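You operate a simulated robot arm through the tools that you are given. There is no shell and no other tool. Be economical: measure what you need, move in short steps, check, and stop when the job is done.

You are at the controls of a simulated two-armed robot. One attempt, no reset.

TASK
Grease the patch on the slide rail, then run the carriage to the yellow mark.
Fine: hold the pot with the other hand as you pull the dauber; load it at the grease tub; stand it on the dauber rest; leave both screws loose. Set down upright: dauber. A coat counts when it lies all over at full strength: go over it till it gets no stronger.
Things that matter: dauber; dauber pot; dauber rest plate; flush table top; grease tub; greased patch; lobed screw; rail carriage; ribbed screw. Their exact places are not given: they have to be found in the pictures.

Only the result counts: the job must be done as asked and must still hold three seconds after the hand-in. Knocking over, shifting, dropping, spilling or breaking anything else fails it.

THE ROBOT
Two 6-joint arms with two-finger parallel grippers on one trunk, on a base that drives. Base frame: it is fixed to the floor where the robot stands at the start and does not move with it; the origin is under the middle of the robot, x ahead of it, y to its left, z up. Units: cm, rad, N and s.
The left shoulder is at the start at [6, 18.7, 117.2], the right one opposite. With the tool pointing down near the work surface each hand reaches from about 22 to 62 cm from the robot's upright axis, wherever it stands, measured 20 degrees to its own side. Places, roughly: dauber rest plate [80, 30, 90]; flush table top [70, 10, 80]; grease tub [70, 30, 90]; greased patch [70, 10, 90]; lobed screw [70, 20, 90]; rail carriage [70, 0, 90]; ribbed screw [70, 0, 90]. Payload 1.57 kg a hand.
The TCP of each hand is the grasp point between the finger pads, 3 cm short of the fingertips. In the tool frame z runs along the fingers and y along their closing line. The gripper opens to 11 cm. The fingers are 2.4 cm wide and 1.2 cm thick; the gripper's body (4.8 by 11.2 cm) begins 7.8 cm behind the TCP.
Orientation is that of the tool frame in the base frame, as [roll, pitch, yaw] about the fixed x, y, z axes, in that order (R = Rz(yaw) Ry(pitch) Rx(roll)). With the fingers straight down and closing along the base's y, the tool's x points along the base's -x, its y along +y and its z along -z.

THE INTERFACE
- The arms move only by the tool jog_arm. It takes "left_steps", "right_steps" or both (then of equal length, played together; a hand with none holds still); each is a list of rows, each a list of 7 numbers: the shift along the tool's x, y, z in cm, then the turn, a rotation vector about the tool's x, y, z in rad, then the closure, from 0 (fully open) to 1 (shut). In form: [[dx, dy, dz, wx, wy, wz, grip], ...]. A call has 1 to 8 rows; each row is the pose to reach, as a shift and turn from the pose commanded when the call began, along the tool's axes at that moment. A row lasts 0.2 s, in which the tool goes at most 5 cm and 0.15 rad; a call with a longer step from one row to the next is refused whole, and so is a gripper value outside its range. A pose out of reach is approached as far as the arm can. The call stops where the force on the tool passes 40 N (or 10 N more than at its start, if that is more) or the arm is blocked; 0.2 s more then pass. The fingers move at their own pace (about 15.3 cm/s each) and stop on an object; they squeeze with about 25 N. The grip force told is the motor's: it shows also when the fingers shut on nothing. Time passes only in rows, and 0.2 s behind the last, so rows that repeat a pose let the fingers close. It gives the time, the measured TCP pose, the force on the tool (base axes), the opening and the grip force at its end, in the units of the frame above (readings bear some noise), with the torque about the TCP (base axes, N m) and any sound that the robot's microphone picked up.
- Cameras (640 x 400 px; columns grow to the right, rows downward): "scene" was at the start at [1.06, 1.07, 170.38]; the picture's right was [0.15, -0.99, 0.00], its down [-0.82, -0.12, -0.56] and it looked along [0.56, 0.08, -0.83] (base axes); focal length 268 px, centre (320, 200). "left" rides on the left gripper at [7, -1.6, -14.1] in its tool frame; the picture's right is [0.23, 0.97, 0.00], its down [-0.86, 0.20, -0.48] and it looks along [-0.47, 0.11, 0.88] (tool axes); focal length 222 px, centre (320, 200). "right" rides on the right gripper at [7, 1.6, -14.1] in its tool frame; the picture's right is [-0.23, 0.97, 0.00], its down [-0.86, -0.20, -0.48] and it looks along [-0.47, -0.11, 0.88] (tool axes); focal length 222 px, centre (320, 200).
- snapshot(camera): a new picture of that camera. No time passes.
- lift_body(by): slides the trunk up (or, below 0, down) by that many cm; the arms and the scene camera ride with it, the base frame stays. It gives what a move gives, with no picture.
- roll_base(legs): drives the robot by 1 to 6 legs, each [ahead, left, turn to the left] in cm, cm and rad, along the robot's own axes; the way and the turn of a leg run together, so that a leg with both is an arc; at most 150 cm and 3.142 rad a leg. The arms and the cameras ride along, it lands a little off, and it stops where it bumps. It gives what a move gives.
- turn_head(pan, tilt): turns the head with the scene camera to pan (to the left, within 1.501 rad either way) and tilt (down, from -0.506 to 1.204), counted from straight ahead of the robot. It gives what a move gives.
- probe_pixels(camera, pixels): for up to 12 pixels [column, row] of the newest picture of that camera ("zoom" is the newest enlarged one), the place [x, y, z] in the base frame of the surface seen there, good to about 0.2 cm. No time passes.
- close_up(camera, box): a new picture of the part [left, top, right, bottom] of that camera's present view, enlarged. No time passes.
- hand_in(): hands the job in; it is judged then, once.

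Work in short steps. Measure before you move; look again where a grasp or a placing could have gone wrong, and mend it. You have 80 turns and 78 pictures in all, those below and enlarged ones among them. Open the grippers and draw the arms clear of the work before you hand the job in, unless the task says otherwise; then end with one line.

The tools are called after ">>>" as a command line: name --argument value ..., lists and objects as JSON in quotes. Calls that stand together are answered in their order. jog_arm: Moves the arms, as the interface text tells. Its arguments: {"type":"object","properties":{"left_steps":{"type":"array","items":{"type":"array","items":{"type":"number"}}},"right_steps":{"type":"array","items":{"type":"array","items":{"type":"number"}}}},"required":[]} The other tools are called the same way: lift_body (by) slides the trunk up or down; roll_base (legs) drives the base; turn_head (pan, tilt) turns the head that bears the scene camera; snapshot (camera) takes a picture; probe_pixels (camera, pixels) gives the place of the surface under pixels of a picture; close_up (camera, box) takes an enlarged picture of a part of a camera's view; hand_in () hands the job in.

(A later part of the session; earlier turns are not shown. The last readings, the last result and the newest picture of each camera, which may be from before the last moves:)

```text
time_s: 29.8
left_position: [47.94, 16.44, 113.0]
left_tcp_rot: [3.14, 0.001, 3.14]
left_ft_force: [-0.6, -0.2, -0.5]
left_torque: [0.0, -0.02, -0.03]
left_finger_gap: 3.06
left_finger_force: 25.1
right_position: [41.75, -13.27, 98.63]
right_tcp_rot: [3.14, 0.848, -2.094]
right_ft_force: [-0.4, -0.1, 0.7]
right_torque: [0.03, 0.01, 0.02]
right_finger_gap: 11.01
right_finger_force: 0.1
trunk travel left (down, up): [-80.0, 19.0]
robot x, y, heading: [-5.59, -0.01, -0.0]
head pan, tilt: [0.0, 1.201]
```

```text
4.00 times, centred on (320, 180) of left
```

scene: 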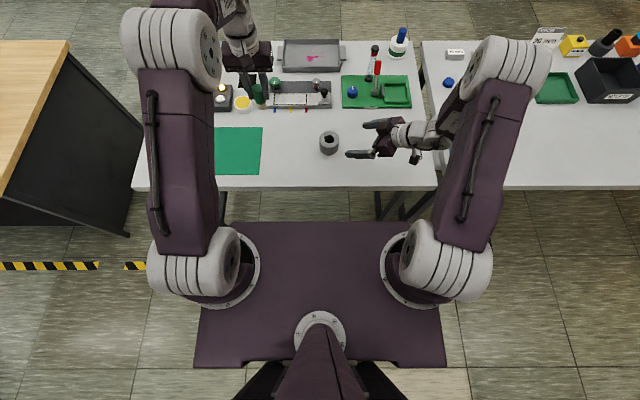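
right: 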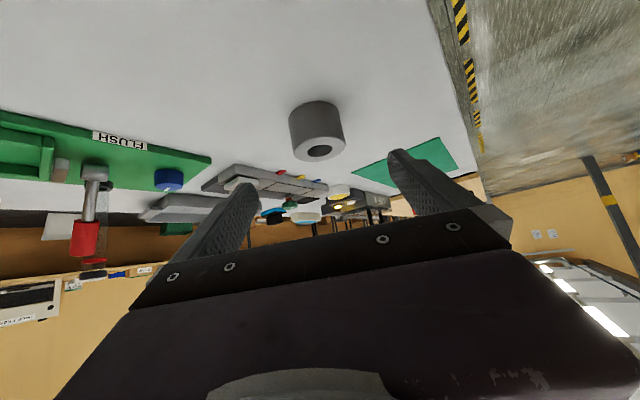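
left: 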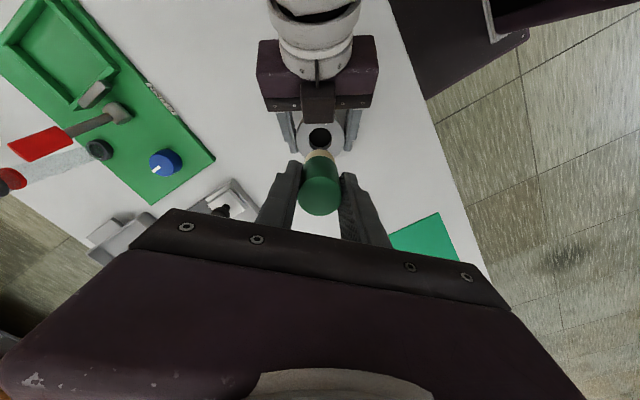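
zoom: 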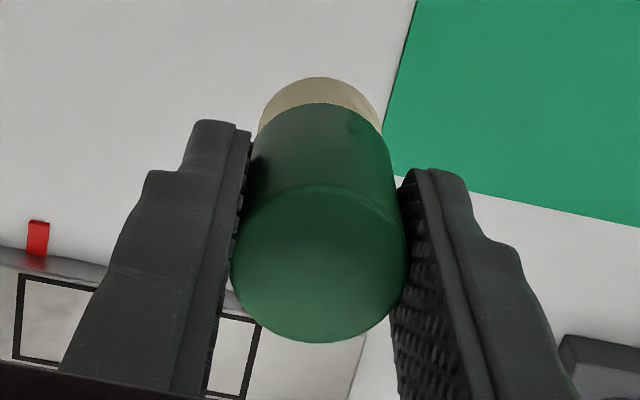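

I measure the cream tip's end in this zoom.

>>> probe_pixels --camera "zoom" --pixels '[[320, 80], [320, 90], [320, 98], [320, 108], [320, 150], [320, 195], [320, 330], [280, 100], [365, 100]]'

>>> close_up --camera "scene" --box '[230, 80, 294, 120]'

>>> probe_pixels --camera "zoom" --pixels '[[320, 195], [320, 215], [315, 240], [325, 265], [325, 280], [280, 110], [300, 150]]'

```text
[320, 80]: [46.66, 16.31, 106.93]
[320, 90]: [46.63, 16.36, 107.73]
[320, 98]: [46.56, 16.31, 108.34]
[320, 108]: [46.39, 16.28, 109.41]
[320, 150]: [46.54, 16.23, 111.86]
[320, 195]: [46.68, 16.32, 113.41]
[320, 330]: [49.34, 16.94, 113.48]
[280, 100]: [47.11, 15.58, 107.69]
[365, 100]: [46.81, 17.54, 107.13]
```

```text
10.00 times, centred on (262, 100) of scene
```

zoom: 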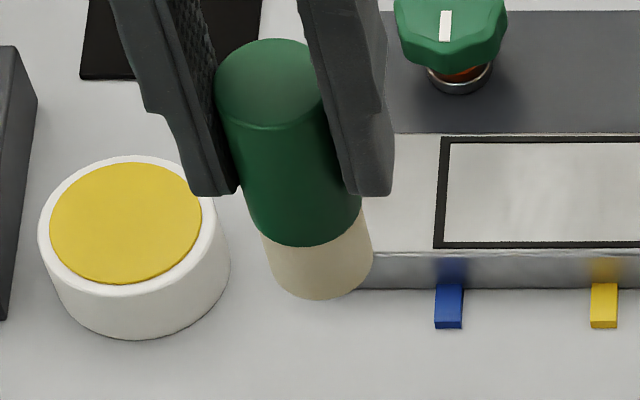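

```text
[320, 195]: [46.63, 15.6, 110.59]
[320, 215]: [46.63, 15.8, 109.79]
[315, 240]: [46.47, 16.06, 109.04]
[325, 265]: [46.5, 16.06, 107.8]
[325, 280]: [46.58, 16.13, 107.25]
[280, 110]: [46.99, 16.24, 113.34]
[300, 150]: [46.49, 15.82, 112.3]
```

The dauber's end is 6.2 cm below the TCP, its top 0.6 cm above. Now I raise the right hand out of the way, undoing its turn, before driving ahead.

>>> jog_arm --right_steps '[[-1.0, -0.9, -1.7, 0.044, 0.077, 0.098, 0], [-2.0, -1.7, -3.4, 0.089, 0.154, 0.196, 0], [-3.1, -2.6, -5, 0.133, 0.23, 0.294, 0], [-4.1, -3.4, -6.7, 0.178, 0.307, 0.392, 0], [-5.1, -4.3, -8.4, 0.222, 0.384, 0.49, 0]]'

>>> jog_arm --right_steps '[[0, 0, -1.5, 0.044, 0.077, 0.098, 0], [0, 0, -3, 0.089, 0.154, 0.196, 0], [0, 0, -4.5, 0.133, 0.23, 0.294, 0], [0, 0, -6, 0.178, 0.307, 0.392, 0], [0, 0, -7.5, 0.222, 0.384, 0.49, 0]]'

>>> roll_base --legs '[[10, 0, 0]]'

```text
time_s: 31.0
left_position: [47.87, 16.54, 113.0]
left_tcp_rot: [3.14, -0.001, 3.141]
left_ft_force: [0.6, -0.5, -0.2]
left_torque: [0.03, 0.0, -0.01]
left_finger_gap: 3.04
left_finger_force: 25.0
right_position: [44.19, -17.86, 108.02]
right_tcp_rot: [3.02, 0.418, -2.665]
right_ft_force: [-0.3, 0.0, -0.6]
right_torque: [-0.02, -0.03, -0.01]
right_finger_gap: 11.04
right_finger_force: 0.0
trunk travel left (down, up): [-80.0, 19.0]
robot x, y, heading: [-5.37, -0.09, -0.003]
head pan, tilt: [0.0, 1.201]
```

```text
time_s: 32.2
left_position: [47.86, 16.59, 112.96]
left_tcp_rot: [3.14, 0.001, 3.141]
left_ft_force: [-0.8, 0.7, -0.4]
left_torque: [-0.01, -0.01, 0.01]
left_finger_gap: 3.06
left_finger_force: 25.1
right_position: [42.05, -20.14, 114.88]
right_tcp_rot: [-3.138, -0.001, 3.141]
right_ft_force: [-0.3, 0.2, 1.2]
right_torque: [-0.01, 0.0, 0.01]
right_finger_gap: 10.99
right_finger_force: 0.0
trunk travel left (down, up): [-80.0, 19.0]
robot x, y, heading: [-4.99, -0.13, -0.001]
head pan, tilt: [0.0, 1.201]
```

```text
time_s: 33.3
left_position: [57.69, 16.38, 113.07]
left_tcp_rot: [3.14, 0.001, 3.139]
left_ft_force: [0.7, -0.3, -1.0]
left_torque: [0.02, -0.02, 0.03]
left_finger_gap: 3.04
left_finger_force: 24.8
right_position: [51.86, -20.24, 114.83]
right_tcp_rot: [-3.14, 0.002, -3.14]
right_ft_force: [0.5, 0.5, -0.2]
right_torque: [-0.03, 0.01, -0.01]
right_finger_gap: 11.0
right_finger_force: 0.1
trunk travel left (down, up): [-80.0, 19.0]
robot x, y, heading: [4.56, -0.32, -0.005]
head pan, tilt: [0.0, 1.201]
```

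No bump. I drive 8 cm more and look at the scene with the head a little higher and left.

>>> roll_base --legs '[[8, 0, 0]]'

>>> turn_head --pan 0.1 --tilt 0.95

>>> close_up --camera "scene" --box '[200, 120, 440, 270]'

```text
time_s: 34.4
left_position: [65.45, 16.17, 113.25]
left_tcp_rot: [3.141, 0.006, 3.138]
left_ft_force: [-0.5, -0.7, -0.1]
left_torque: [0.03, -0.01, -0.02]
left_finger_gap: 3.02
left_finger_force: 24.8
right_position: [59.59, -20.31, 115.03]
right_tcp_rot: [-3.139, 0.005, -3.141]
right_ft_force: [-0.7, 0.0, 0.7]
right_torque: [0.01, -0.09, 0.03]
right_finger_gap: 11.0
right_finger_force: 0.0
trunk travel left (down, up): [-80.0, 19.0]
robot x, y, heading: [12.71, -0.15, -0.002]
head pan, tilt: [0.0, 1.201]
```

```text
time_s: 35.1
left_position: [66.05, 16.35, 112.85]
left_tcp_rot: [3.141, -0.003, 3.138]
left_ft_force: [-0.5, -0.3, -1.0]
left_torque: [0.0, 0.0, 0.0]
left_finger_gap: 3.01
left_finger_force: 24.9
right_position: [60.1, -20.33, 114.7]
right_tcp_rot: [-3.141, -0.002, -3.141]
right_ft_force: [-0.2, 0.2, -0.6]
right_torque: [-0.02, 0.01, -0.01]
right_finger_gap: 11.01
right_finger_force: 0.0
trunk travel left (down, up): [-80.0, 19.0]
robot x, y, heading: [13.37, 0.3, -0.002]
head pan, tilt: [0.099, 0.949]
```

```text
2.67 times, centred on (320, 195) of scene
```

zoom: 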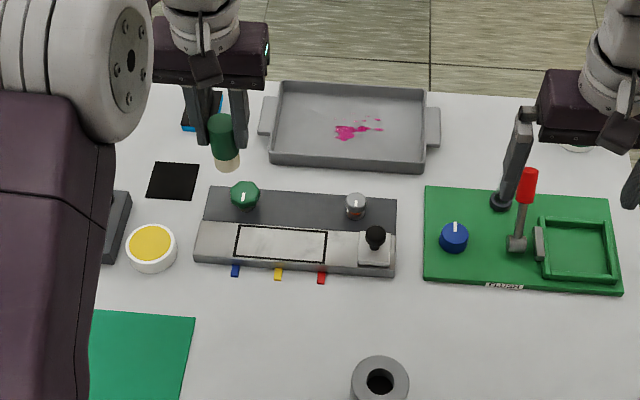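

Nothing was touched. I re-measure tub, rest plate, patch corners and screws from this view.

>>> probe_pixels --camera "zoom" --pixels '[[151, 243], [131, 243], [172, 243], [151, 228], [151, 259], [126, 255], [158, 164], [197, 166], [190, 196], [150, 193], [173, 180]]'

>>> probe_pixels --camera "zoom" --pixels '[[239, 228], [325, 234], [321, 259], [236, 253], [220, 206], [300, 214], [278, 275], [245, 190], [355, 198], [375, 230], [359, 234], [390, 236]]'

>>> close_up --camera "scene" --box '[266, 180, 362, 240]'

```text
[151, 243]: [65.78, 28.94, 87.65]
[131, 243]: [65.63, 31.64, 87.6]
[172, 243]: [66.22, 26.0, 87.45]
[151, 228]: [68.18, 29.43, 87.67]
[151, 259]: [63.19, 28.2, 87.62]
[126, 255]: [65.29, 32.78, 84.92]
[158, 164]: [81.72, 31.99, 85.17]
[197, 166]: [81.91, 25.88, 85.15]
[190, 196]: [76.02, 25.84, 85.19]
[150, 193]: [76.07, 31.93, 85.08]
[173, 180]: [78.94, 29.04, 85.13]
```

```text
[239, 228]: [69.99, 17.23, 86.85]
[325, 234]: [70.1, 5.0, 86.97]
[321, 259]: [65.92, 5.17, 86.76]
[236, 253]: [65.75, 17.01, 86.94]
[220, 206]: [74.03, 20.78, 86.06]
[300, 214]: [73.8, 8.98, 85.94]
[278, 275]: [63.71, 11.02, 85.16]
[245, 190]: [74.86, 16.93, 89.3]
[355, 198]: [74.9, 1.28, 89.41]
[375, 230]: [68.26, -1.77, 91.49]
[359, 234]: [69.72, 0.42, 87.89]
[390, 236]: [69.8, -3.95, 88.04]
```

```text
6.67 times, centred on (314, 210) of scene
```

zoom: 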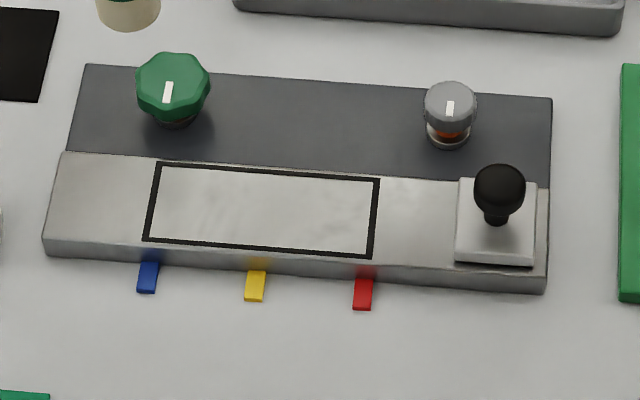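

Tub centre (65.75, 28.9, 87.6), rest centre (79.0, 28.9, 85.1), patch x 65.8–70.1, y 5.0–17.2, z 86.9. I take the dauber over the tub and down to just above the grease.

>>> jog_arm --left_steps '[[0.1, 3.2, 0, 0, 0, 0, 0.95], [0.1, 6.4, 2, 0, 0, 0, 0.95], [0.2, 9.6, 4, 0, 0, 0, 0.95], [0.2, 12.5, 7, 0, 0, 0, 0.95], [0.2, 12.5, 11, 0, 0, 0, 0.95], [0.2, 12.5, 15, 0, 0, 0, 0.95], [0.2, 12.5, 17.5, 0, 0, 0, 0.95]]'

>>> close_up --camera "scene" --box '[200, 160, 296, 220]'

```text
time_s: 36.8
left_position: [65.8, 28.91, 95.7]
left_tcp_rot: [3.141, 0.001, 3.137]
left_ft_force: [0.4, 0.1, -0.5]
left_torque: [-0.02, 0.0, -0.02]
left_finger_gap: 3.03
left_finger_force: 25.0
right_position: [60.03, -20.26, 114.78]
right_tcp_rot: [-3.14, -0.001, -3.14]
right_ft_force: [0.2, -0.1, -0.1]
right_torque: [-0.02, -0.01, 0.0]
right_finger_gap: 11.0
right_finger_force: 0.0
trunk travel left (down, up): [-80.0, 19.0]
robot x, y, heading: [12.55, -0.06, -0.006]
head pan, tilt: [0.099, 0.949]
```

```text
6.67 times, centred on (248, 190) of scene
```

zoom: 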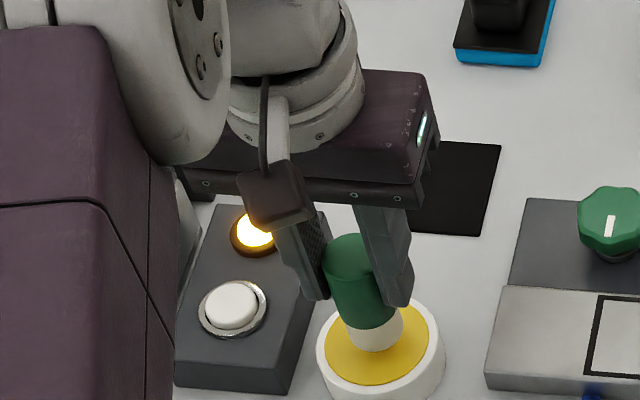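

Aligned. I dip the tip gently to z ≈ 87.2.

>>> jog_arm --left_steps '[[0, 0, 1, 0, 0, 0, 0.95], [0, 0, 1.7, 0, 0, 0, 0.95], [0, 0, 2, 0, 0, 0, 0.95], [0, 0, 2.2, 0, 0, 0, 0.95], [0, 0, 2.3, 0, 0, 0, 0.95], [0, 0, 2.3, 0, 0, 0, 0.95]]'

```text
time_s: 37.7
left_position: [65.8, 28.8, 94.11]
left_tcp_rot: [3.138, 0.011, 3.138]
left_ft_force: [-6.9, -4.0, 23.4]
left_torque: [-0.43, 0.45, -0.03]
left_finger_gap: 2.98
left_finger_force: 25.4
right_position: [59.72, -20.59, 114.95]
right_tcp_rot: [3.14, 0.003, -3.14]
right_ft_force: [0.0, -0.1, -0.9]
right_torque: [-0.02, 0.05, -0.03]
right_finger_gap: 11.02
right_finger_force: 0.0
trunk travel left (down, up): [-80.0, 19.0]
robot x, y, heading: [12.59, -0.22, -0.011]
head pan, tilt: [0.099, 0.949]
stopped in row 4 (left hand): the force on the tool passed its limit (the readings are from after the stop); the commanded pose is now the measured one
```

Contact at TCP z 94.1 with the force limit. I lift 3 cm and look at the tip.

>>> jog_arm --left_steps '[[0, 0, -1, 0, 0, 0, 0.95], [0, 0, -3, 0, 0, 0, 0.95]]'

>>> close_up --camera "scene" --box '[224, 180, 288, 220]'

>>> probe_pixels --camera "zoom" --pixels '[[300, 110], [300, 200], [310, 240], [310, 260], [310, 270], [310, 280]]'

```text
time_s: 38.3
left_position: [65.81, 29.0, 96.93]
left_tcp_rot: [3.136, 0.007, 3.139]
left_ft_force: [1.1, -0.4, -0.6]
left_torque: [0.03, -0.05, 0.0]
left_finger_gap: 3.02
left_finger_force: 24.9
right_position: [59.8, -20.38, 114.83]
right_tcp_rot: [-3.138, 0.002, 3.141]
right_ft_force: [0.3, -0.5, 0.1]
right_torque: [-0.01, -0.01, -0.01]
right_finger_gap: 10.98
right_finger_force: 0.0
trunk travel left (down, up): [-80.0, 19.0]
robot x, y, heading: [12.65, -0.28, -0.005]
head pan, tilt: [0.099, 0.949]
```

```text
10.00 times, centred on (256, 200) of scene
```

zoom: 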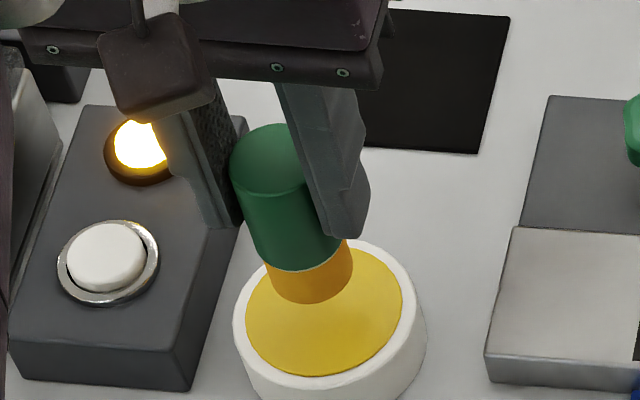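

```text
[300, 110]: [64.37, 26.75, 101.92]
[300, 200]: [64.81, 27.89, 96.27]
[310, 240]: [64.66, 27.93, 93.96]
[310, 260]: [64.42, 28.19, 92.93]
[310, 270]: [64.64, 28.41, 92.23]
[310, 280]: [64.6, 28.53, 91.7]
```

The tip is coated orange. I carry it over to the patch's left near corner, (66.6, 16.6), and lower to TCP z 94.

>>> jog_arm --left_steps '[[-0.2, -3.1, -0.5, 0, 0, 0, 0.95], [-0.4, -6.2, -0.5, 0, 0, 0, 0.95], [-0.6, -9.3, -0.5, 0, 0, 0, 0.95], [-0.8, -12.4, 0, 0, 0, 0, 0.95], [-0.8, -12.4, 1.5, 0, 0, 0, 0.95], [-0.8, -12.4, 2.9, 0, 0, 0, 0.95]]'

>>> close_up --camera "scene" --box '[250, 180, 346, 240]'

```text
time_s: 39.7
left_position: [66.88, 16.66, 93.9]
left_tcp_rot: [3.138, 0.007, 3.14]
left_ft_force: [0.7, 0.1, -0.5]
left_torque: [-0.04, 0.0, 0.02]
left_finger_gap: 3.02
left_finger_force: 25.0
right_position: [60.1, -20.34, 114.72]
right_tcp_rot: [-3.139, 0.0, -3.14]
right_ft_force: [-0.5, 0.8, 0.2]
right_torque: [-0.03, 0.0, 0.02]
right_finger_gap: 11.0
right_finger_force: 0.0
trunk travel left (down, up): [-80.0, 19.0]
robot x, y, heading: [12.81, -0.2, -0.01]
head pan, tilt: [0.099, 0.949]
```

```text
6.67 times, centred on (298, 210) of scene
```

zoom: 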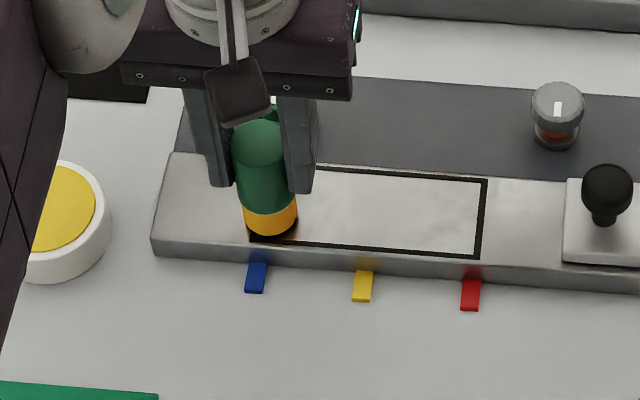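

Just above the surface. I lower 0.7 cm in small steps to find light contact.

>>> jog_arm --left_steps '[[0.2, 0, 0.3, 0, 0, 0, 0.95], [0.2, 0, 0.5, 0, 0, 0, 0.95], [0.2, 0, 0.6, 0, 0, 0, 0.95]]'

```text
time_s: 40.5
left_position: [66.45, 16.5, 93.51]
left_tcp_rot: [3.138, 0.015, 3.137]
left_ft_force: [1.3, 1.8, 21.6]
left_torque: [0.32, -0.09, 0.05]
left_finger_gap: 3.0
left_finger_force: 24.5
right_position: [59.83, -20.31, 114.95]
right_tcp_rot: [-3.141, 0.001, 3.141]
right_ft_force: [0.7, 0.4, -0.1]
right_torque: [0.0, 0.02, 0.02]
right_finger_gap: 11.0
right_finger_force: 0.1
trunk travel left (down, up): [-80.0, 19.0]
robot x, y, heading: [13.26, 0.12, -0.004]
head pan, tilt: [0.099, 0.949]
```

Contact with 21 N. I ease 0.12 cm and stroke along −y over the near pass.

>>> jog_arm --left_steps '[[0, 0, -0.12, 0, 0, 0, 0.95], [0, -1.6, -0.12, 0, 0, 0, 0.95], [0, -3.2, -0.12, 0, 0, 0, 0.95], [0, -4.8, -0.12, 0, 0, 0, 0.95], [0, -6.4, -0.12, 0, 0, 0, 0.95], [0, -8, -0.12, 0, 0, 0, 0.95], [0, -9.6, -0.12, 0, 0, 0, 0.95], [0, -11, -0.12, 0, 0, 0, 0.95]]'

>>> close_up --camera "scene" --box '[250, 180, 346, 240]'

```text
time_s: 42.3
left_position: [66.25, 5.57, 93.73]
left_tcp_rot: [3.138, 0.011, 3.136]
left_ft_force: [0.1, 10.0, 28.4]
left_torque: [0.65, 0.04, 0.02]
left_finger_gap: 3.0
left_finger_force: 25.1
right_position: [59.7, -20.21, 115.01]
right_tcp_rot: [-3.139, 0.002, 3.141]
right_ft_force: [0.4, 0.1, 0.8]
right_torque: [-0.02, 0.0, -0.01]
right_finger_gap: 11.01
right_finger_force: 0.0
trunk travel left (down, up): [-80.0, 19.0]
robot x, y, heading: [12.72, -0.48, -0.006]
head pan, tilt: [0.099, 0.949]
```

```text
6.67 times, centred on (298, 210) of scene
```

zoom: 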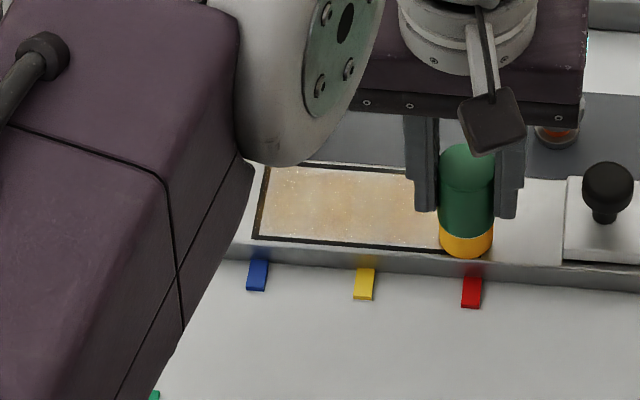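

A faint coat appeared. I shift to the middle line (x ≈ 68) and stroke back along +y.

>>> jog_arm --left_steps '[[-1.5, 0, -0.1, 0, 0, 0, 0.95], [-1.5, 1.6, -0.1, 0, 0, 0, 0.95], [-1.5, 3.2, -0.1, 0, 0, 0, 0.95], [-1.5, 4.8, -0.1, 0, 0, 0, 0.95], [-1.5, 6.4, -0.1, 0, 0, 0, 0.95], [-1.5, 8, -0.1, 0, 0, 0, 0.95], [-1.5, 9.6, -0.1, 0, 0, 0, 0.95], [-1.5, 11, -0.1, 0, 0, 0, 0.95]]'

>>> jog_arm --left_steps '[[-1.3, 0, 0, 0, 0, 0, 0.95], [-1.3, -1.6, 0, 0, 0, 0, 0.95], [-1.3, -3.2, 0, 0, 0, 0, 0.95], [-1.3, -4.8, 0, 0, 0, 0, 0.95], [-1.3, -6.4, 0, 0, 0, 0, 0.95], [-1.3, -8, 0, 0, 0, 0, 0.95], [-1.3, -9.6, 0, 0, 0, 0, 0.95], [-1.3, -11, 0, 0, 0, 0, 0.95]]'

>>> close_up --camera "scene" --box '[250, 180, 346, 240]'

```text
time_s: 44.1
left_position: [68.01, 16.23, 93.68]
left_tcp_rot: [3.138, 0.012, 3.14]
left_ft_force: [0.3, -3.8, 14.9]
left_torque: [-0.7, 0.0, -0.07]
left_finger_gap: 2.98
left_finger_force: 24.7
right_position: [59.83, -20.57, 114.93]
right_tcp_rot: [-3.14, 0.001, -3.141]
right_ft_force: [-0.2, -0.3, -0.6]
right_torque: [0.0, 0.0, 0.02]
right_finger_gap: 10.99
right_finger_force: 0.0
trunk travel left (down, up): [-80.0, 19.0]
robot x, y, heading: [12.61, 0.06, -0.01]
head pan, tilt: [0.099, 0.949]
```

```text
time_s: 45.9
left_position: [69.23, 5.5, 93.67]
left_tcp_rot: [3.139, 0.01, 3.14]
left_ft_force: [0.0, 7.7, 17.8]
left_torque: [0.44, -0.02, 0.02]
left_finger_gap: 3.0
left_finger_force: 25.0
right_position: [59.83, -20.31, 114.96]
right_tcp_rot: [-3.139, 0.001, -3.139]
right_ft_force: [-0.5, 0.0, -0.2]
right_torque: [-0.02, -0.01, 0.0]
right_finger_gap: 11.0
right_finger_force: 0.1
trunk travel left (down, up): [-80.0, 19.0]
robot x, y, heading: [12.85, -0.03, -0.004]
head pan, tilt: [0.099, 0.949]
```

```text
6.67 times, centred on (298, 210) of scene
```

zoom: 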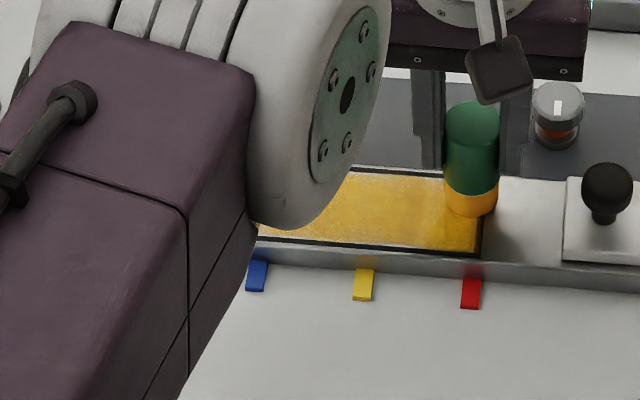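

It's getting stronger and still looks grainy. Three more passes.

>>> jog_arm --left_steps '[[2.6, 0, 0, 0, 0, 0, 0.95], [2.6, 1.6, 0, 0, 0, 0, 0.95], [2.6, 3.2, 0, 0, 0, 0, 0.95], [2.6, 4.8, 0, 0, 0, 0, 0.95], [2.6, 6.4, 0, 0, 0, 0, 0.95], [2.6, 8, 0, 0, 0, 0, 0.95], [2.6, 9.6, 0, 0, 0, 0, 0.95], [2.6, 11, 0, 0, 0, 0, 0.95]]'

>>> jog_arm --left_steps '[[-1.4, 0, 0, 0, 0, 0, 0.95], [-1.4, -1.6, 0, 0, 0, 0, 0.95], [-1.4, -3.2, 0, 0, 0, 0, 0.95], [-1.4, -4.8, 0, 0, 0, 0, 0.95], [-1.4, -6.4, 0, 0, 0, 0, 0.95], [-1.4, -8, 0, 0, 0, 0, 0.95], [-1.4, -9.6, 0, 0, 0, 0, 0.95], [-1.4, -11, 0, 0, 0, 0, 0.95]]'

>>> close_up --camera "scene" --box '[250, 180, 346, 240]'

```text
time_s: 47.7
left_position: [66.7, 16.51, 93.64]
left_tcp_rot: [3.136, 0.008, 3.138]
left_ft_force: [-0.1, -3.1, 20.1]
left_torque: [0.6, -0.04, 0.14]
left_finger_gap: 2.99
left_finger_force: 25.0
right_position: [59.76, -20.44, 114.92]
right_tcp_rot: [3.141, 0.002, -3.141]
right_ft_force: [-0.3, -0.1, 0.4]
right_torque: [-0.03, 0.0, -0.04]
right_finger_gap: 11.01
right_finger_force: 0.0
trunk travel left (down, up): [-80.0, 19.0]
robot x, y, heading: [12.7, -0.19, -0.007]
head pan, tilt: [0.099, 0.949]
```

```text
time_s: 49.5
left_position: [67.9, 5.68, 93.62]
left_tcp_rot: [3.138, 0.009, 3.139]
left_ft_force: [0.1, 6.6, 15.3]
left_torque: [0.34, -0.04, 0.04]
left_finger_gap: 3.02
left_finger_force: 24.8
right_position: [59.8, -20.31, 115.01]
right_tcp_rot: [3.141, 0.004, -3.14]
right_ft_force: [0.6, 0.5, -0.8]
right_torque: [0.0, 0.01, -0.02]
right_finger_gap: 11.0
right_finger_force: 0.0
trunk travel left (down, up): [-80.0, 19.0]
robot x, y, heading: [12.77, -0.29, -0.005]
head pan, tilt: [0.099, 0.949]
```

```text
6.67 times, centred on (298, 210) of scene
```

zoom: 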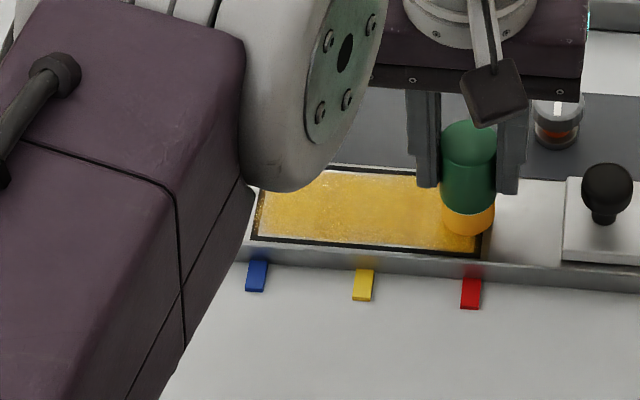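

The middle is strong, the far edge (x ≈ 69.8) still pale. I run a pass at x ≈ 69.4, then lift to look at it all.

>>> jog_arm --left_steps '[[-1.5, -0.2, 0, 0, 0, 0, 0.95], [-1.5, 1.6, 0, 0, 0, 0, 0.95], [-1.5, 3.2, 0, 0, 0, 0, 0.95], [-1.5, 4.8, 0, 0, 0, 0, 0.95], [-1.5, 6.4, 0, 0, 0, 0, 0.95], [-1.5, 8, 0, 0, 0, 0, 0.95], [-1.5, 9.6, 0, 0, 0, 0, 0.95], [-1.5, 11.1, 0, 0, 0, 0, 0.95]]'

>>> jog_arm --left_steps '[[0, 0, -2, 0, 0, 0, 0.95], [0.5, 2, -4, 0, 0, 0, 0.95], [1.2, 5, -5, 0, 0, 0, 0.95], [2, 8, -5, 0, 0, 0, 0.95], [3.6, 12.3, -4, 0, 0, 0, 0.95]]'

>>> close_up --camera "scene" --box '[274, 190, 338, 230]'

```text
time_s: 51.3
left_position: [69.46, 16.62, 93.63]
left_tcp_rot: [3.138, 0.009, 3.138]
left_ft_force: [0.2, -7.1, 17.1]
left_torque: [-0.47, -0.01, -0.04]
left_finger_gap: 3.05
left_finger_force: 25.1
right_position: [59.85, -20.53, 114.99]
right_tcp_rot: [3.141, 0.002, -3.141]
right_ft_force: [-0.5, 1.0, 0.0]
right_torque: [0.03, -0.02, 0.0]
right_finger_gap: 11.0
right_finger_force: 0.0
trunk travel left (down, up): [-80.0, 19.0]
robot x, y, heading: [12.88, -0.01, -0.005]
head pan, tilt: [0.099, 0.949]
```

```text
time_s: 52.5
left_position: [65.82, 29.16, 97.35]
left_tcp_rot: [3.14, 0.009, 3.139]
left_ft_force: [1.3, -0.1, -0.5]
left_torque: [-0.02, -0.01, 0.01]
left_finger_gap: 3.05
left_finger_force: 25.0
right_position: [59.99, -20.26, 114.82]
right_tcp_rot: [-3.136, 0.0, 3.141]
right_ft_force: [-0.1, 0.0, 0.5]
right_torque: [-0.01, 0.01, 0.03]
right_finger_gap: 10.99
right_finger_force: 0.1
trunk travel left (down, up): [-80.0, 19.0]
robot x, y, heading: [13.11, -0.19, -0.006]
head pan, tilt: [0.099, 0.949]
```

```text
10.00 times, centred on (306, 210) of scene
```

zoom: 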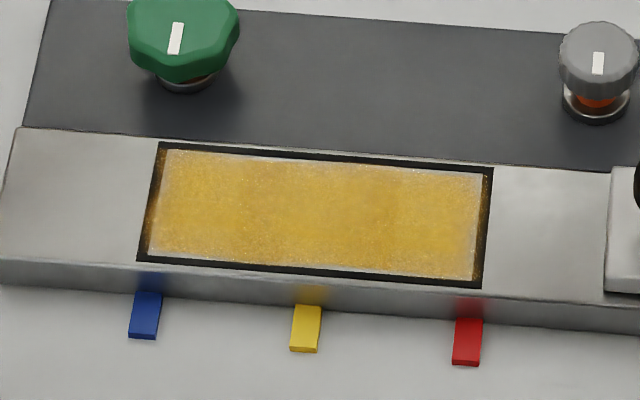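

The coat is still grainy with paler edges. I reload at the tub (contact was at TCP z 94.1).

>>> jog_arm --left_steps '[[0, -0.2, 1.5, 0, 0, 0, 0.95], [0, -0.2, 2.7, 0, 0, 0, 0.95], [0, -0.2, 3.1, 0, 0, 0, 0.95], [0, -0.2, 3.25, 0, 0, 0, 0.95], [0, -0.2, 3.25, 0, 0, 0, 0.95], [0, -0.2, 1, 0, 0, 0, 0.95], [0, -0.2, -0.5, 0, 0, 0, 0.95]]'

>>> close_up --camera "scene" --box '[224, 180, 288, 220]'

```text
time_s: 54.1
left_position: [65.97, 28.59, 98.18]
left_tcp_rot: [3.139, 0.008, 3.138]
left_ft_force: [-0.4, -1.4, -0.5]
left_torque: [0.03, -0.01, 0.02]
left_finger_gap: 3.02
left_finger_force: 24.7
right_position: [59.88, -20.41, 114.86]
right_tcp_rot: [-3.141, 0.001, -3.141]
right_ft_force: [0.3, 0.0, 0.3]
right_torque: [0.01, 0.01, 0.01]
right_finger_gap: 10.98
right_finger_force: 0.0
trunk travel left (down, up): [-80.0, 19.0]
robot x, y, heading: [12.96, -0.17, -0.005]
head pan, tilt: [0.099, 0.949]
```

```text
10.00 times, centred on (256, 200) of scene
```

zoom: 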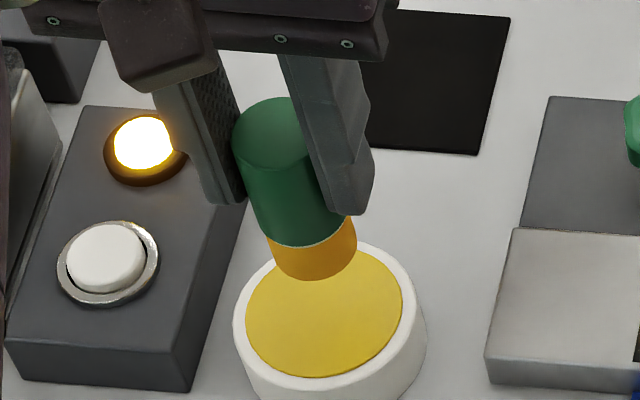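

It may not have touched. I dip again, a bit deeper, and read the force at the bottom.

>>> jog_arm --left_steps '[[0, 0.2, 2, 0, 0, 0, 0.95], [0, 0.2, 3.5, 0, 0, 0, 0.95], [0, 0.2, 4, 0, 0, 0, 0.95], [0, 0.2, 4.25, 0, 0, 0, 0.95]]'

```text
time_s: 55.1
left_position: [66.0, 28.99, 94.24]
left_tcp_rot: [3.136, 0.016, 3.14]
left_ft_force: [0.7, 5.9, 25.0]
left_torque: [0.25, -0.07, -0.02]
left_finger_gap: 3.04
left_finger_force: 25.6
right_position: [59.8, -20.36, 115.05]
right_tcp_rot: [-3.14, 0.002, -3.14]
right_ft_force: [0.0, 0.1, 1.1]
right_torque: [0.03, -0.01, 0.0]
right_finger_gap: 11.0
right_finger_force: 0.1
trunk travel left (down, up): [-80.0, 19.0]
robot x, y, heading: [12.81, 0.11, -0.007]
head pan, tilt: [0.099, 0.949]
```

Pressed at 25 N — loaded. I go back to the patch's near-left corner and touch down.

>>> jog_arm --left_steps '[[0, 0, -2, 0, 0, 0, 0.95], [0, -2, -3.5, 0, 0, 0, 0.95], [-0.1, -5.5, -3.5, 0, 0, 0, 0.95], [-0.2, -9, -3, 0, 0, 0, 0.95], [-0.3, -12.2, -2, 0, 0, 0, 0.95], [-0.4, -12.2, 0, 0, 0, 0, 0.95], [-0.4, -12.2, 0.5, 0, 0, 0, 0.95], [-0.4, -12.2, 0.6, 0, 0, 0, 0.95]]'

```text
time_s: 56.9
left_position: [66.36, 16.65, 93.61]
left_tcp_rot: [3.137, 0.016, 3.138]
left_ft_force: [0.0, 3.1, 32.7]
left_torque: [0.05, 0.03, -0.03]
left_finger_gap: 3.06
left_finger_force: 24.8
right_position: [59.67, -20.44, 115.14]
right_tcp_rot: [3.142, 0.003, -3.14]
right_ft_force: [-0.7, 0.1, 0.2]
right_torque: [-0.01, -0.01, 0.0]
right_finger_gap: 11.03
right_finger_force: 0.1
trunk travel left (down, up): [-80.0, 19.0]
robot x, y, heading: [12.59, -0.05, -0.003]
head pan, tilt: [0.099, 0.949]
```

32 N; I ease 0.2 cm and run four passes: near edge, middle, far edge and back.

>>> jog_arm --left_steps '[[0, 0.1, -0.2, 0, 0, 0, 0.95], [0, -1.6, -0.2, 0, 0, 0, 0.95], [0, -3.2, -0.2, 0, 0, 0, 0.95], [0, -4.8, -0.2, 0, 0, 0, 0.95], [0, -6.4, -0.2, 0, 0, 0, 0.95], [0, -8, -0.2, 0, 0, 0, 0.95], [0, -9.6, -0.2, 0, 0, 0, 0.95], [0, -11.4, -0.2, 0, 0, 0, 0.95]]'

>>> jog_arm --left_steps '[[-1.5, 0, 0, 0, 0, 0, 0.95], [-1.5, 1.6, 0, 0, 0, 0, 0.95], [-1.5, 3.2, 0, 0, 0, 0, 0.95], [-1.5, 4.8, 0, 0, 0, 0, 0.95], [-1.5, 6.4, 0, 0, 0, 0, 0.95], [-1.5, 8, 0, 0, 0, 0, 0.95], [-1.5, 9.6, 0, 0, 0, 0, 0.95], [-1.5, 11.4, 0, 0, 0, 0, 0.95]]'

>>> jog_arm --left_steps '[[-1.5, 0, 0, 0, 0, 0, 0.95], [-1.5, -1.6, 0, 0, 0, 0, 0.95], [-1.5, -3.2, 0, 0, 0, 0, 0.95], [-1.5, -4.8, 0, 0, 0, 0, 0.95], [-1.5, -6.4, 0, 0, 0, 0, 0.95], [-1.5, -8, 0, 0, 0, 0, 0.95], [-1.5, -9.6, 0, 0, 0, 0, 0.95], [-1.5, -11.4, 0, 0, 0, 0, 0.95]]'

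>>> close_up --camera "scene" --box '[274, 190, 338, 230]'

```text
time_s: 58.7
left_position: [66.43, 5.45, 93.54]
left_tcp_rot: [3.14, 0.01, 3.137]
left_ft_force: [1.3, 13.6, 36.1]
left_torque: [0.79, -0.09, 0.01]
left_finger_gap: 3.05
left_finger_force: 25.0
right_position: [59.66, -20.19, 115.0]
right_tcp_rot: [-3.14, 0.004, -3.14]
right_ft_force: [0.2, -0.4, -0.5]
right_torque: [0.0, -0.03, -0.01]
right_finger_gap: 11.02
right_finger_force: 0.0
trunk travel left (down, up): [-80.0, 19.0]
robot x, y, heading: [12.43, -0.07, -0.009]
head pan, tilt: [0.099, 0.949]
```

```text
time_s: 59.0
left_position: [66.61, 5.3, 93.54]
left_tcp_rot: [3.136, 0.004, 3.139]
left_ft_force: [-9.5, 6.4, 27.0]
left_torque: [0.3, 0.47, 0.01]
left_finger_gap: 3.04
left_finger_force: 24.7
right_position: [59.78, -20.29, 115.01]
right_tcp_rot: [-3.139, 0.002, -3.139]
right_ft_force: [-0.9, 0.0, -0.4]
right_torque: [0.01, 0.03, 0.0]
right_finger_gap: 10.98
right_finger_force: 0.1
trunk travel left (down, up): [-80.0, 19.0]
robot x, y, heading: [12.68, -0.39, -0.006]
head pan, tilt: [0.099, 0.949]
stopped in row 1 (left hand): the force on the tool passed its limit (the readings are from after the stop); the commanded pose is now the measured one
```

```text
time_s: 59.9
left_position: [68.31, 2.29, 93.59]
left_tcp_rot: [3.129, 0.003, 3.14]
left_ft_force: [-5.2, 5.7, 11.9]
left_torque: [-0.08, 0.22, -0.15]
left_finger_gap: 3.03
left_finger_force: 25.4
right_position: [59.8, -20.17, 114.9]
right_tcp_rot: [-3.138, 0.001, -3.137]
right_ft_force: [0.5, 0.4, 1.1]
right_torque: [0.0, 0.03, 0.01]
right_finger_gap: 10.99
right_finger_force: 0.1
trunk travel left (down, up): [-80.0, 19.0]
robot x, y, heading: [12.82, -0.15, -0.003]
head pan, tilt: [0.099, 0.949]
stopped in row 4 (left hand): the force on the tool passed its limit (the readings are from after the stop); the commanded pose is now the measured one
```

```text
10.00 times, centred on (306, 210) of scene
```

zoom: 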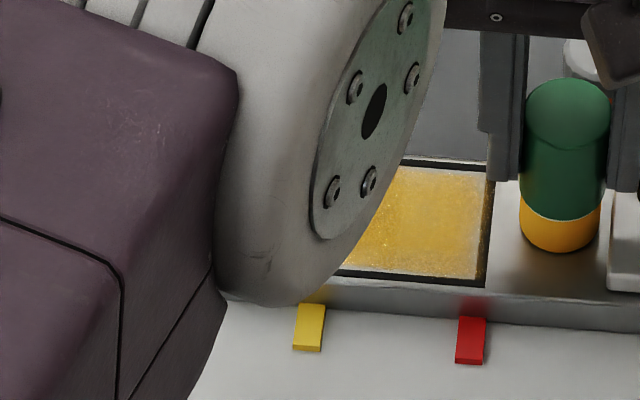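

A pass aborted and the next ran past the patch to y 2.3 beside the carriage; no harm seen. I ease up slightly, step back to y 5.5 and stroke the middle line +y.

>>> jog_arm --left_steps '[[0.2, 1.6, -0.15, 0, 0, 0, 0.95], [0.2, 3.2, -0.05, 0, 0, 0, 0.95], [0.2, 5.1, -0.05, 0, 0, 0, 0.95], [0.2, 7, -0.05, 0, 0, 0, 0.95], [0.2, 8.9, -0.05, 0, 0, 0, 0.95], [0.2, 10.8, -0.05, 0, 0, 0, 0.95], [0.2, 12.7, -0.05, 0, 0, 0, 0.95], [0.2, 14.4, -0.05, 0, 0, 0, 0.95]]'

```text
time_s: 61.7
left_position: [68.05, 16.27, 93.77]
left_tcp_rot: [3.129, 0.0, 3.14]
left_ft_force: [0.9, 0.0, -0.5]
left_torque: [0.03, 0.02, -0.02]
left_finger_gap: 3.04
left_finger_force: 25.2
right_position: [60.03, -20.15, 114.81]
right_tcp_rot: [-3.139, -0.001, -3.141]
right_ft_force: [0.5, 0.3, 0.8]
right_torque: [-0.02, -0.01, 0.02]
right_finger_gap: 11.0
right_finger_force: 0.0
trunk travel left (down, up): [-80.0, 19.0]
robot x, y, heading: [13.04, 0.0, -0.006]
head pan, tilt: [0.099, 0.949]
```

No contact this time (0 N). I lower 0.3 cm, and run the far edge with contact.

>>> jog_arm --left_steps '[[-0.6, 0.2, 0.2, 0, 0, 0, 0.95], [-1.4, 0.4, 0.35, 0, 0, 0, 0.95]]'

```text
time_s: 62.3
left_position: [69.52, 16.6, 93.59]
left_tcp_rot: [3.127, 0.004, 3.14]
left_ft_force: [-5.3, -2.0, 17.6]
left_torque: [-0.26, 0.2, -0.07]
left_finger_gap: 3.03
left_finger_force: 24.7
right_position: [59.72, -20.45, 114.96]
right_tcp_rot: [-3.14, 0.004, -3.141]
right_ft_force: [-0.2, -0.6, -0.2]
right_torque: [-0.01, 0.0, 0.01]
right_finger_gap: 11.01
right_finger_force: 0.0
trunk travel left (down, up): [-80.0, 19.0]
robot x, y, heading: [12.57, 0.23, -0.003]
head pan, tilt: [0.099, 0.949]
```

Contact at 17 N. Stroke −y along x ≈ 69.5.

>>> jog_arm --left_steps '[[0, -1.2, -0.03, 0, 0, 0, 0.95], [0, -2.8, -0.03, 0, 0, 0, 0.95], [0, -4.4, -0.03, 0, 0, 0, 0.95], [0, -6, -0.03, 0, 0, 0, 0.95], [0, -7.6, -0.03, 0, 0, 0, 0.95], [0, -9.2, -0.03, 0, 0, 0, 0.95], [0, -10.4, -0.03, 0, 0, 0, 0.95], [0, -11.3, -0.05, 0, 0, 0, 0.95]]'

```text
time_s: 64.1
left_position: [69.5, 5.66, 93.56]
left_tcp_rot: [3.13, 0.008, 3.14]
left_ft_force: [-0.5, 12.2, 31.2]
left_torque: [0.51, -0.13, 0.06]
left_finger_gap: 3.06
left_finger_force: 24.6
right_position: [59.64, -20.13, 115.07]
right_tcp_rot: [-3.139, 0.003, -3.14]
right_ft_force: [-0.9, 0.3, 1.3]
right_torque: [0.01, -0.02, -0.01]
right_finger_gap: 11.0
right_finger_force: 0.0
trunk travel left (down, up): [-80.0, 19.0]
robot x, y, heading: [12.64, -0.11, -0.003]
head pan, tilt: [0.099, 0.949]
```

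31 N at the end. Now the middle line back (+y), eased a little.

>>> jog_arm --left_steps '[[1.4, 0, -0.1, 0, 0, 0, 0.95], [1.4, 1.6, -0.05, 0, 0, 0, 0.95], [1.4, 3.2, -0.05, 0, 0, 0, 0.95], [1.4, 4.8, -0.05, 0, 0, 0, 0.95], [1.4, 6.4, -0.05, 0, 0, 0, 0.95], [1.4, 8, -0.05, 0, 0, 0, 0.95], [1.4, 9.6, -0.05, 0, 0, 0, 0.95], [1.4, 11, -0.05, 0, 0, 0, 0.95]]'

>>> close_up --camera "scene" --box '[274, 190, 338, 230]'

```text
time_s: 65.9
left_position: [68.1, 16.46, 93.69]
left_tcp_rot: [3.126, 0.005, 3.139]
left_ft_force: [-1.0, -8.4, 18.3]
left_torque: [-0.69, -0.07, -0.08]
left_finger_gap: 3.05
left_finger_force: 24.9
right_position: [59.81, -20.44, 114.95]
right_tcp_rot: [-3.141, 0.001, -3.14]
right_ft_force: [0.0, -0.7, -0.1]
right_torque: [0.02, 0.01, 0.03]
right_finger_gap: 11.0
right_finger_force: 0.0
trunk travel left (down, up): [-80.0, 19.0]
robot x, y, heading: [12.42, -0.05, -0.007]
head pan, tilt: [0.099, 0.949]
```

```text
10.00 times, centred on (306, 210) of scene
```

zoom: 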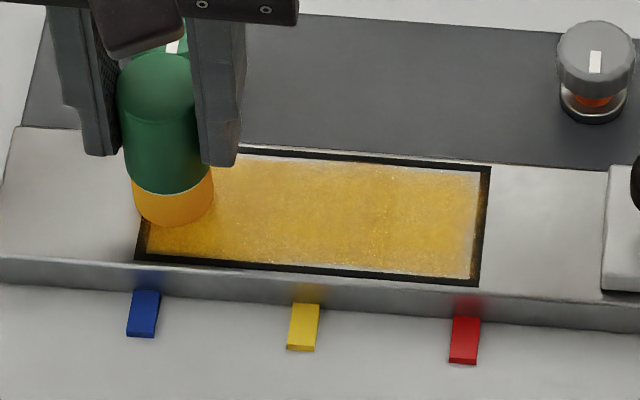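

Slightly stronger; right end and near edge still paler. I run the near edge at x ≈ 66.4 again, to y 5.2.

>>> jog_arm --left_steps '[[1.7, 0.3, -0.03, 0, 0, 0, 0.95], [1.7, -1.4, -0.03, 0, 0, 0, 0.95], [1.7, -3.1, -0.03, 0, 0, 0, 0.95], [1.7, -4.8, -0.03, 0, 0, 0, 0.95], [1.7, -6.5, -0.04, 0, 0, 0, 0.95], [1.7, -8.2, -0.05, 0, 0, 0, 0.95], [1.7, -9.9, -0.06, 0, 0, 0, 0.95], [1.7, -11.4, -0.08, 0, 0, 0, 0.95]]'

```text
time_s: 67.7
left_position: [66.25, 5.19, 93.6]
left_tcp_rot: [3.131, 0.007, 3.139]
left_ft_force: [0.6, 12.8, 32.9]
left_torque: [0.56, -0.14, 0.03]
left_finger_gap: 3.06
left_finger_force: 25.1
right_position: [59.72, -20.15, 115.03]
right_tcp_rot: [-3.139, 0.003, -3.14]
right_ft_force: [-0.8, -0.8, 0.0]
right_torque: [0.02, -0.01, 0.01]
right_finger_gap: 10.99
right_finger_force: 0.0
trunk travel left (down, up): [-80.0, 19.0]
robot x, y, heading: [12.76, 0.16, -0.001]
head pan, tilt: [0.099, 0.949]
```

Now the right end (y ≈ 5.2) across to x ≈ 69.6, and back along the far edge.

>>> jog_arm --left_steps '[[-1.1, 0, -0.12, 0, 0, 0, 0.95], [-2.2, 0, -0.1, 0, 0, 0, 0.95], [-3.3, 0, -0.08, 0, 0, 0, 0.95], [-3.3, 2.2, -0.05, 0, 0, 0, 0.95], [-3.3, 4.6, -0.05, 0, 0, 0, 0.95], [-3.3, 7, -0.05, 0, 0, 0, 0.95], [-3.3, 9.4, -0.05, 0, 0, 0, 0.95], [-3.3, 11.7, -0.05, 0, 0, 0, 0.95]]'

>>> close_up --camera "scene" --box '[274, 190, 338, 230]'

```text
time_s: 69.5
left_position: [69.85, 16.99, 93.68]
left_tcp_rot: [3.13, -0.001, 3.14]
left_ft_force: [0.5, -0.5, 1.4]
left_torque: [-0.07, -0.04, 0.0]
left_finger_gap: 3.03
left_finger_force: 24.8
right_position: [59.97, -20.11, 114.88]
right_tcp_rot: [-3.141, 0.001, -3.14]
right_ft_force: [0.5, 0.3, -0.3]
right_torque: [-0.01, 0.0, -0.05]
right_finger_gap: 11.01
right_finger_force: 0.1
trunk travel left (down, up): [-80.0, 19.0]
robot x, y, heading: [12.71, -0.18, -0.003]
head pan, tilt: [0.099, 0.949]
```

```text
10.00 times, centred on (306, 210) of scene
```

zoom: 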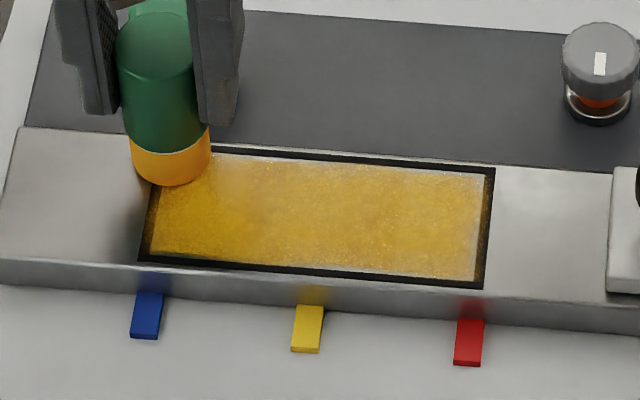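

It looks nearly saturated but I can't tell whether the dauber ran dry; one more reload and round will show whether it gets stronger.

>>> jog_arm --left_steps '[[0, 0, -2, 0, 0, 0, 0.95], [1, 3, -4, 0, 0, 0, 0.95], [2, 6, -4, 0, 0, 0, 0.95], [3, 9, -4, 0, 0, 0, 0.95], [4.05, 11.9, -3, 0, 0, 0, 0.95], [4.05, 11.9, -1, 0, 0, 0, 0.95], [4.05, 11.9, -0.55, 0, 0, 0, 0.95], [4.05, 11.9, -0.3, 0, 0, 0, 0.95]]'

```text
time_s: 71.3
left_position: [66.0, 28.83, 94.17]
left_tcp_rot: [3.127, 0.008, 3.138]
left_ft_force: [1.5, 1.9, 18.4]
left_torque: [0.02, -0.15, 0.01]
left_finger_gap: 3.03
left_finger_force: 25.1
right_position: [59.8, -20.24, 114.97]
right_tcp_rot: [-3.14, 0.002, -3.14]
right_ft_force: [0.1, 0.3, 0.0]
right_torque: [-0.01, 0.0, 0.01]
right_finger_gap: 11.01
right_finger_force: 0.0
trunk travel left (down, up): [-80.0, 19.0]
robot x, y, heading: [13.02, -0.16, -0.004]
head pan, tilt: [0.099, 0.949]
```

Loaded at 18 N. Back to the far-left corner (69.4, 16.8), touching down lightly.

>>> jog_arm --left_steps '[[0, 0, -2, 0, 0, 0, 0.95], [-0.6, -2, -3.5, 0, 0, 0, 0.95], [-1.4, -5.5, -3.5, 0, 0, 0, 0.95], [-2.4, -9, -3, 0, 0, 0, 0.95], [-3.4, -12, -2, 0, 0, 0, 0.95], [-3.4, -12, 0, 0, 0, 0, 0.95], [-3.4, -12, 0.4, 0, 0, 0, 0.95], [-3.4, -12, 0.55, 0, 0, 0, 0.95]]'

```text
time_s: 73.1
left_position: [69.17, 16.68, 93.66]
left_tcp_rot: [3.127, 0.01, 3.14]
left_ft_force: [1.2, 1.1, 19.8]
left_torque: [-0.14, -0.14, 0.01]
left_finger_gap: 3.05
left_finger_force: 25.3
right_position: [59.75, -20.3, 114.99]
right_tcp_rot: [-3.139, 0.001, -3.141]
right_ft_force: [0.5, -0.1, 0.6]
right_torque: [-0.01, -0.02, 0.0]
right_finger_gap: 11.0
right_finger_force: 0.1
trunk travel left (down, up): [-80.0, 19.0]
robot x, y, heading: [12.97, 0.22, -0.005]
head pan, tilt: [0.099, 0.949]
```

Touching at 20 N. Stroke the far edge −y.

>>> jog_arm --left_steps '[[-0.3, 0.1, -0.02, 0, 0, 0, 0.95], [-0.3, -1.7, -0.03, 0, 0, 0, 0.95], [-0.3, -3.4, -0.04, 0, 0, 0, 0.95], [-0.3, -5.1, -0.05, 0, 0, 0, 0.95], [-0.3, -6.8, -0.06, 0, 0, 0, 0.95], [-0.3, -8.5, -0.07, 0, 0, 0, 0.95], [-0.3, -10.2, -0.08, 0, 0, 0, 0.95], [-0.3, -11.5, -0.1, 0, 0, 0, 0.95]]'

```text
time_s: 74.9
left_position: [69.53, 5.34, 93.52]
left_tcp_rot: [3.129, 0.005, 3.139]
left_ft_force: [0.4, 9.8, 24.2]
left_torque: [0.41, -0.11, 0.04]
left_finger_gap: 3.05
left_finger_force: 25.1
right_position: [59.76, -20.08, 114.99]
right_tcp_rot: [-3.138, 0.004, -3.14]
right_ft_force: [-0.1, 0.6, -0.3]
right_torque: [-0.01, 0.03, 0.04]
right_finger_gap: 11.0
right_finger_force: 0.1
trunk travel left (down, up): [-80.0, 19.0]
robot x, y, heading: [12.75, -0.22, -0.003]
head pan, tilt: [0.099, 0.949]
```

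Cross at the right end to x ≈ 66.4, and along the near edge +y keeping pressure.

>>> jog_arm --left_steps '[[1, 0, -0.03, 0, 0, 0, 0.95], [2, 0, 0, 0, 0, 0, 0.95], [3.1, 0, 0, 0, 0, 0, 0.95], [3.1, 2.3, 0, 0, 0, 0, 0.95], [3.1, 4.6, 0.03, 0, 0, 0, 0.95], [3.1, 6.9, 0.05, 0, 0, 0, 0.95], [3.1, 9.2, 0.07, 0, 0, 0, 0.95], [3.1, 11.5, 0.08, 0, 0, 0, 0.95]]'

>>> close_up --camera "scene" --box '[274, 190, 338, 230]'

```text
time_s: 76.7
left_position: [66.11, 16.62, 93.54]
left_tcp_rot: [3.127, 0.004, 3.139]
left_ft_force: [-0.5, -8.6, 20.8]
left_torque: [-0.68, -0.04, -0.06]
left_finger_gap: 3.04
left_finger_force: 24.6
right_position: [59.81, -20.38, 115.0]
right_tcp_rot: [-3.141, 0.003, -3.14]
right_ft_force: [-0.5, -0.8, -0.3]
right_torque: [0.01, 0.01, 0.02]
right_finger_gap: 10.99
right_finger_force: 0.0
trunk travel left (down, up): [-80.0, 19.0]
robot x, y, heading: [12.66, -0.14, -0.009]
head pan, tilt: [0.099, 0.949]
```

```text
10.00 times, centred on (306, 210) of scene
```

zoom: 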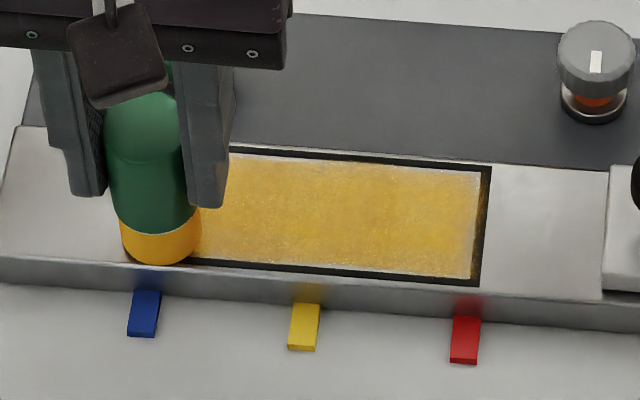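

No visible change from the round before: it is saturated. I give the left end and middle one last pass, then lift.

>>> jog_arm --left_steps '[[-1.2, 0.2, -0.02, 0, 0, 0, 0.95], [-3.2, 0.2, -0.02, 0, 0, 0, 0.95], [-1.8, 0, -0.03, 0, 0, 0, 0.95], [-1.8, -2.2, -0.04, 0, 0, 0, 0.95], [-1.8, -4.4, -0.06, 0, 0, 0, 0.95], [-1.8, -6.6, -0.08, 0, 0, 0, 0.95], [-1.8, -8.8, -0.1, 0, 0, 0, 0.95], [-1.8, -11, -0.12, 0, 0, 0, 0.95]]'

```text
time_s: 78.5
left_position: [68.01, 5.93, 93.65]
left_tcp_rot: [3.129, 0.008, 3.141]
left_ft_force: [0.2, 13.4, 38.7]
left_torque: [0.56, -0.1, -0.01]
left_finger_gap: 3.06
left_finger_force: 25.0
right_position: [59.55, -20.18, 114.98]
right_tcp_rot: [-3.138, 0.003, -3.139]
right_ft_force: [1.5, -0.2, -0.4]
right_torque: [-0.02, -0.02, -0.02]
right_finger_gap: 10.99
right_finger_force: 0.1
trunk travel left (down, up): [-80.0, 19.0]
robot x, y, heading: [12.77, -0.14, -0.003]
head pan, tilt: [0.099, 0.949]
```

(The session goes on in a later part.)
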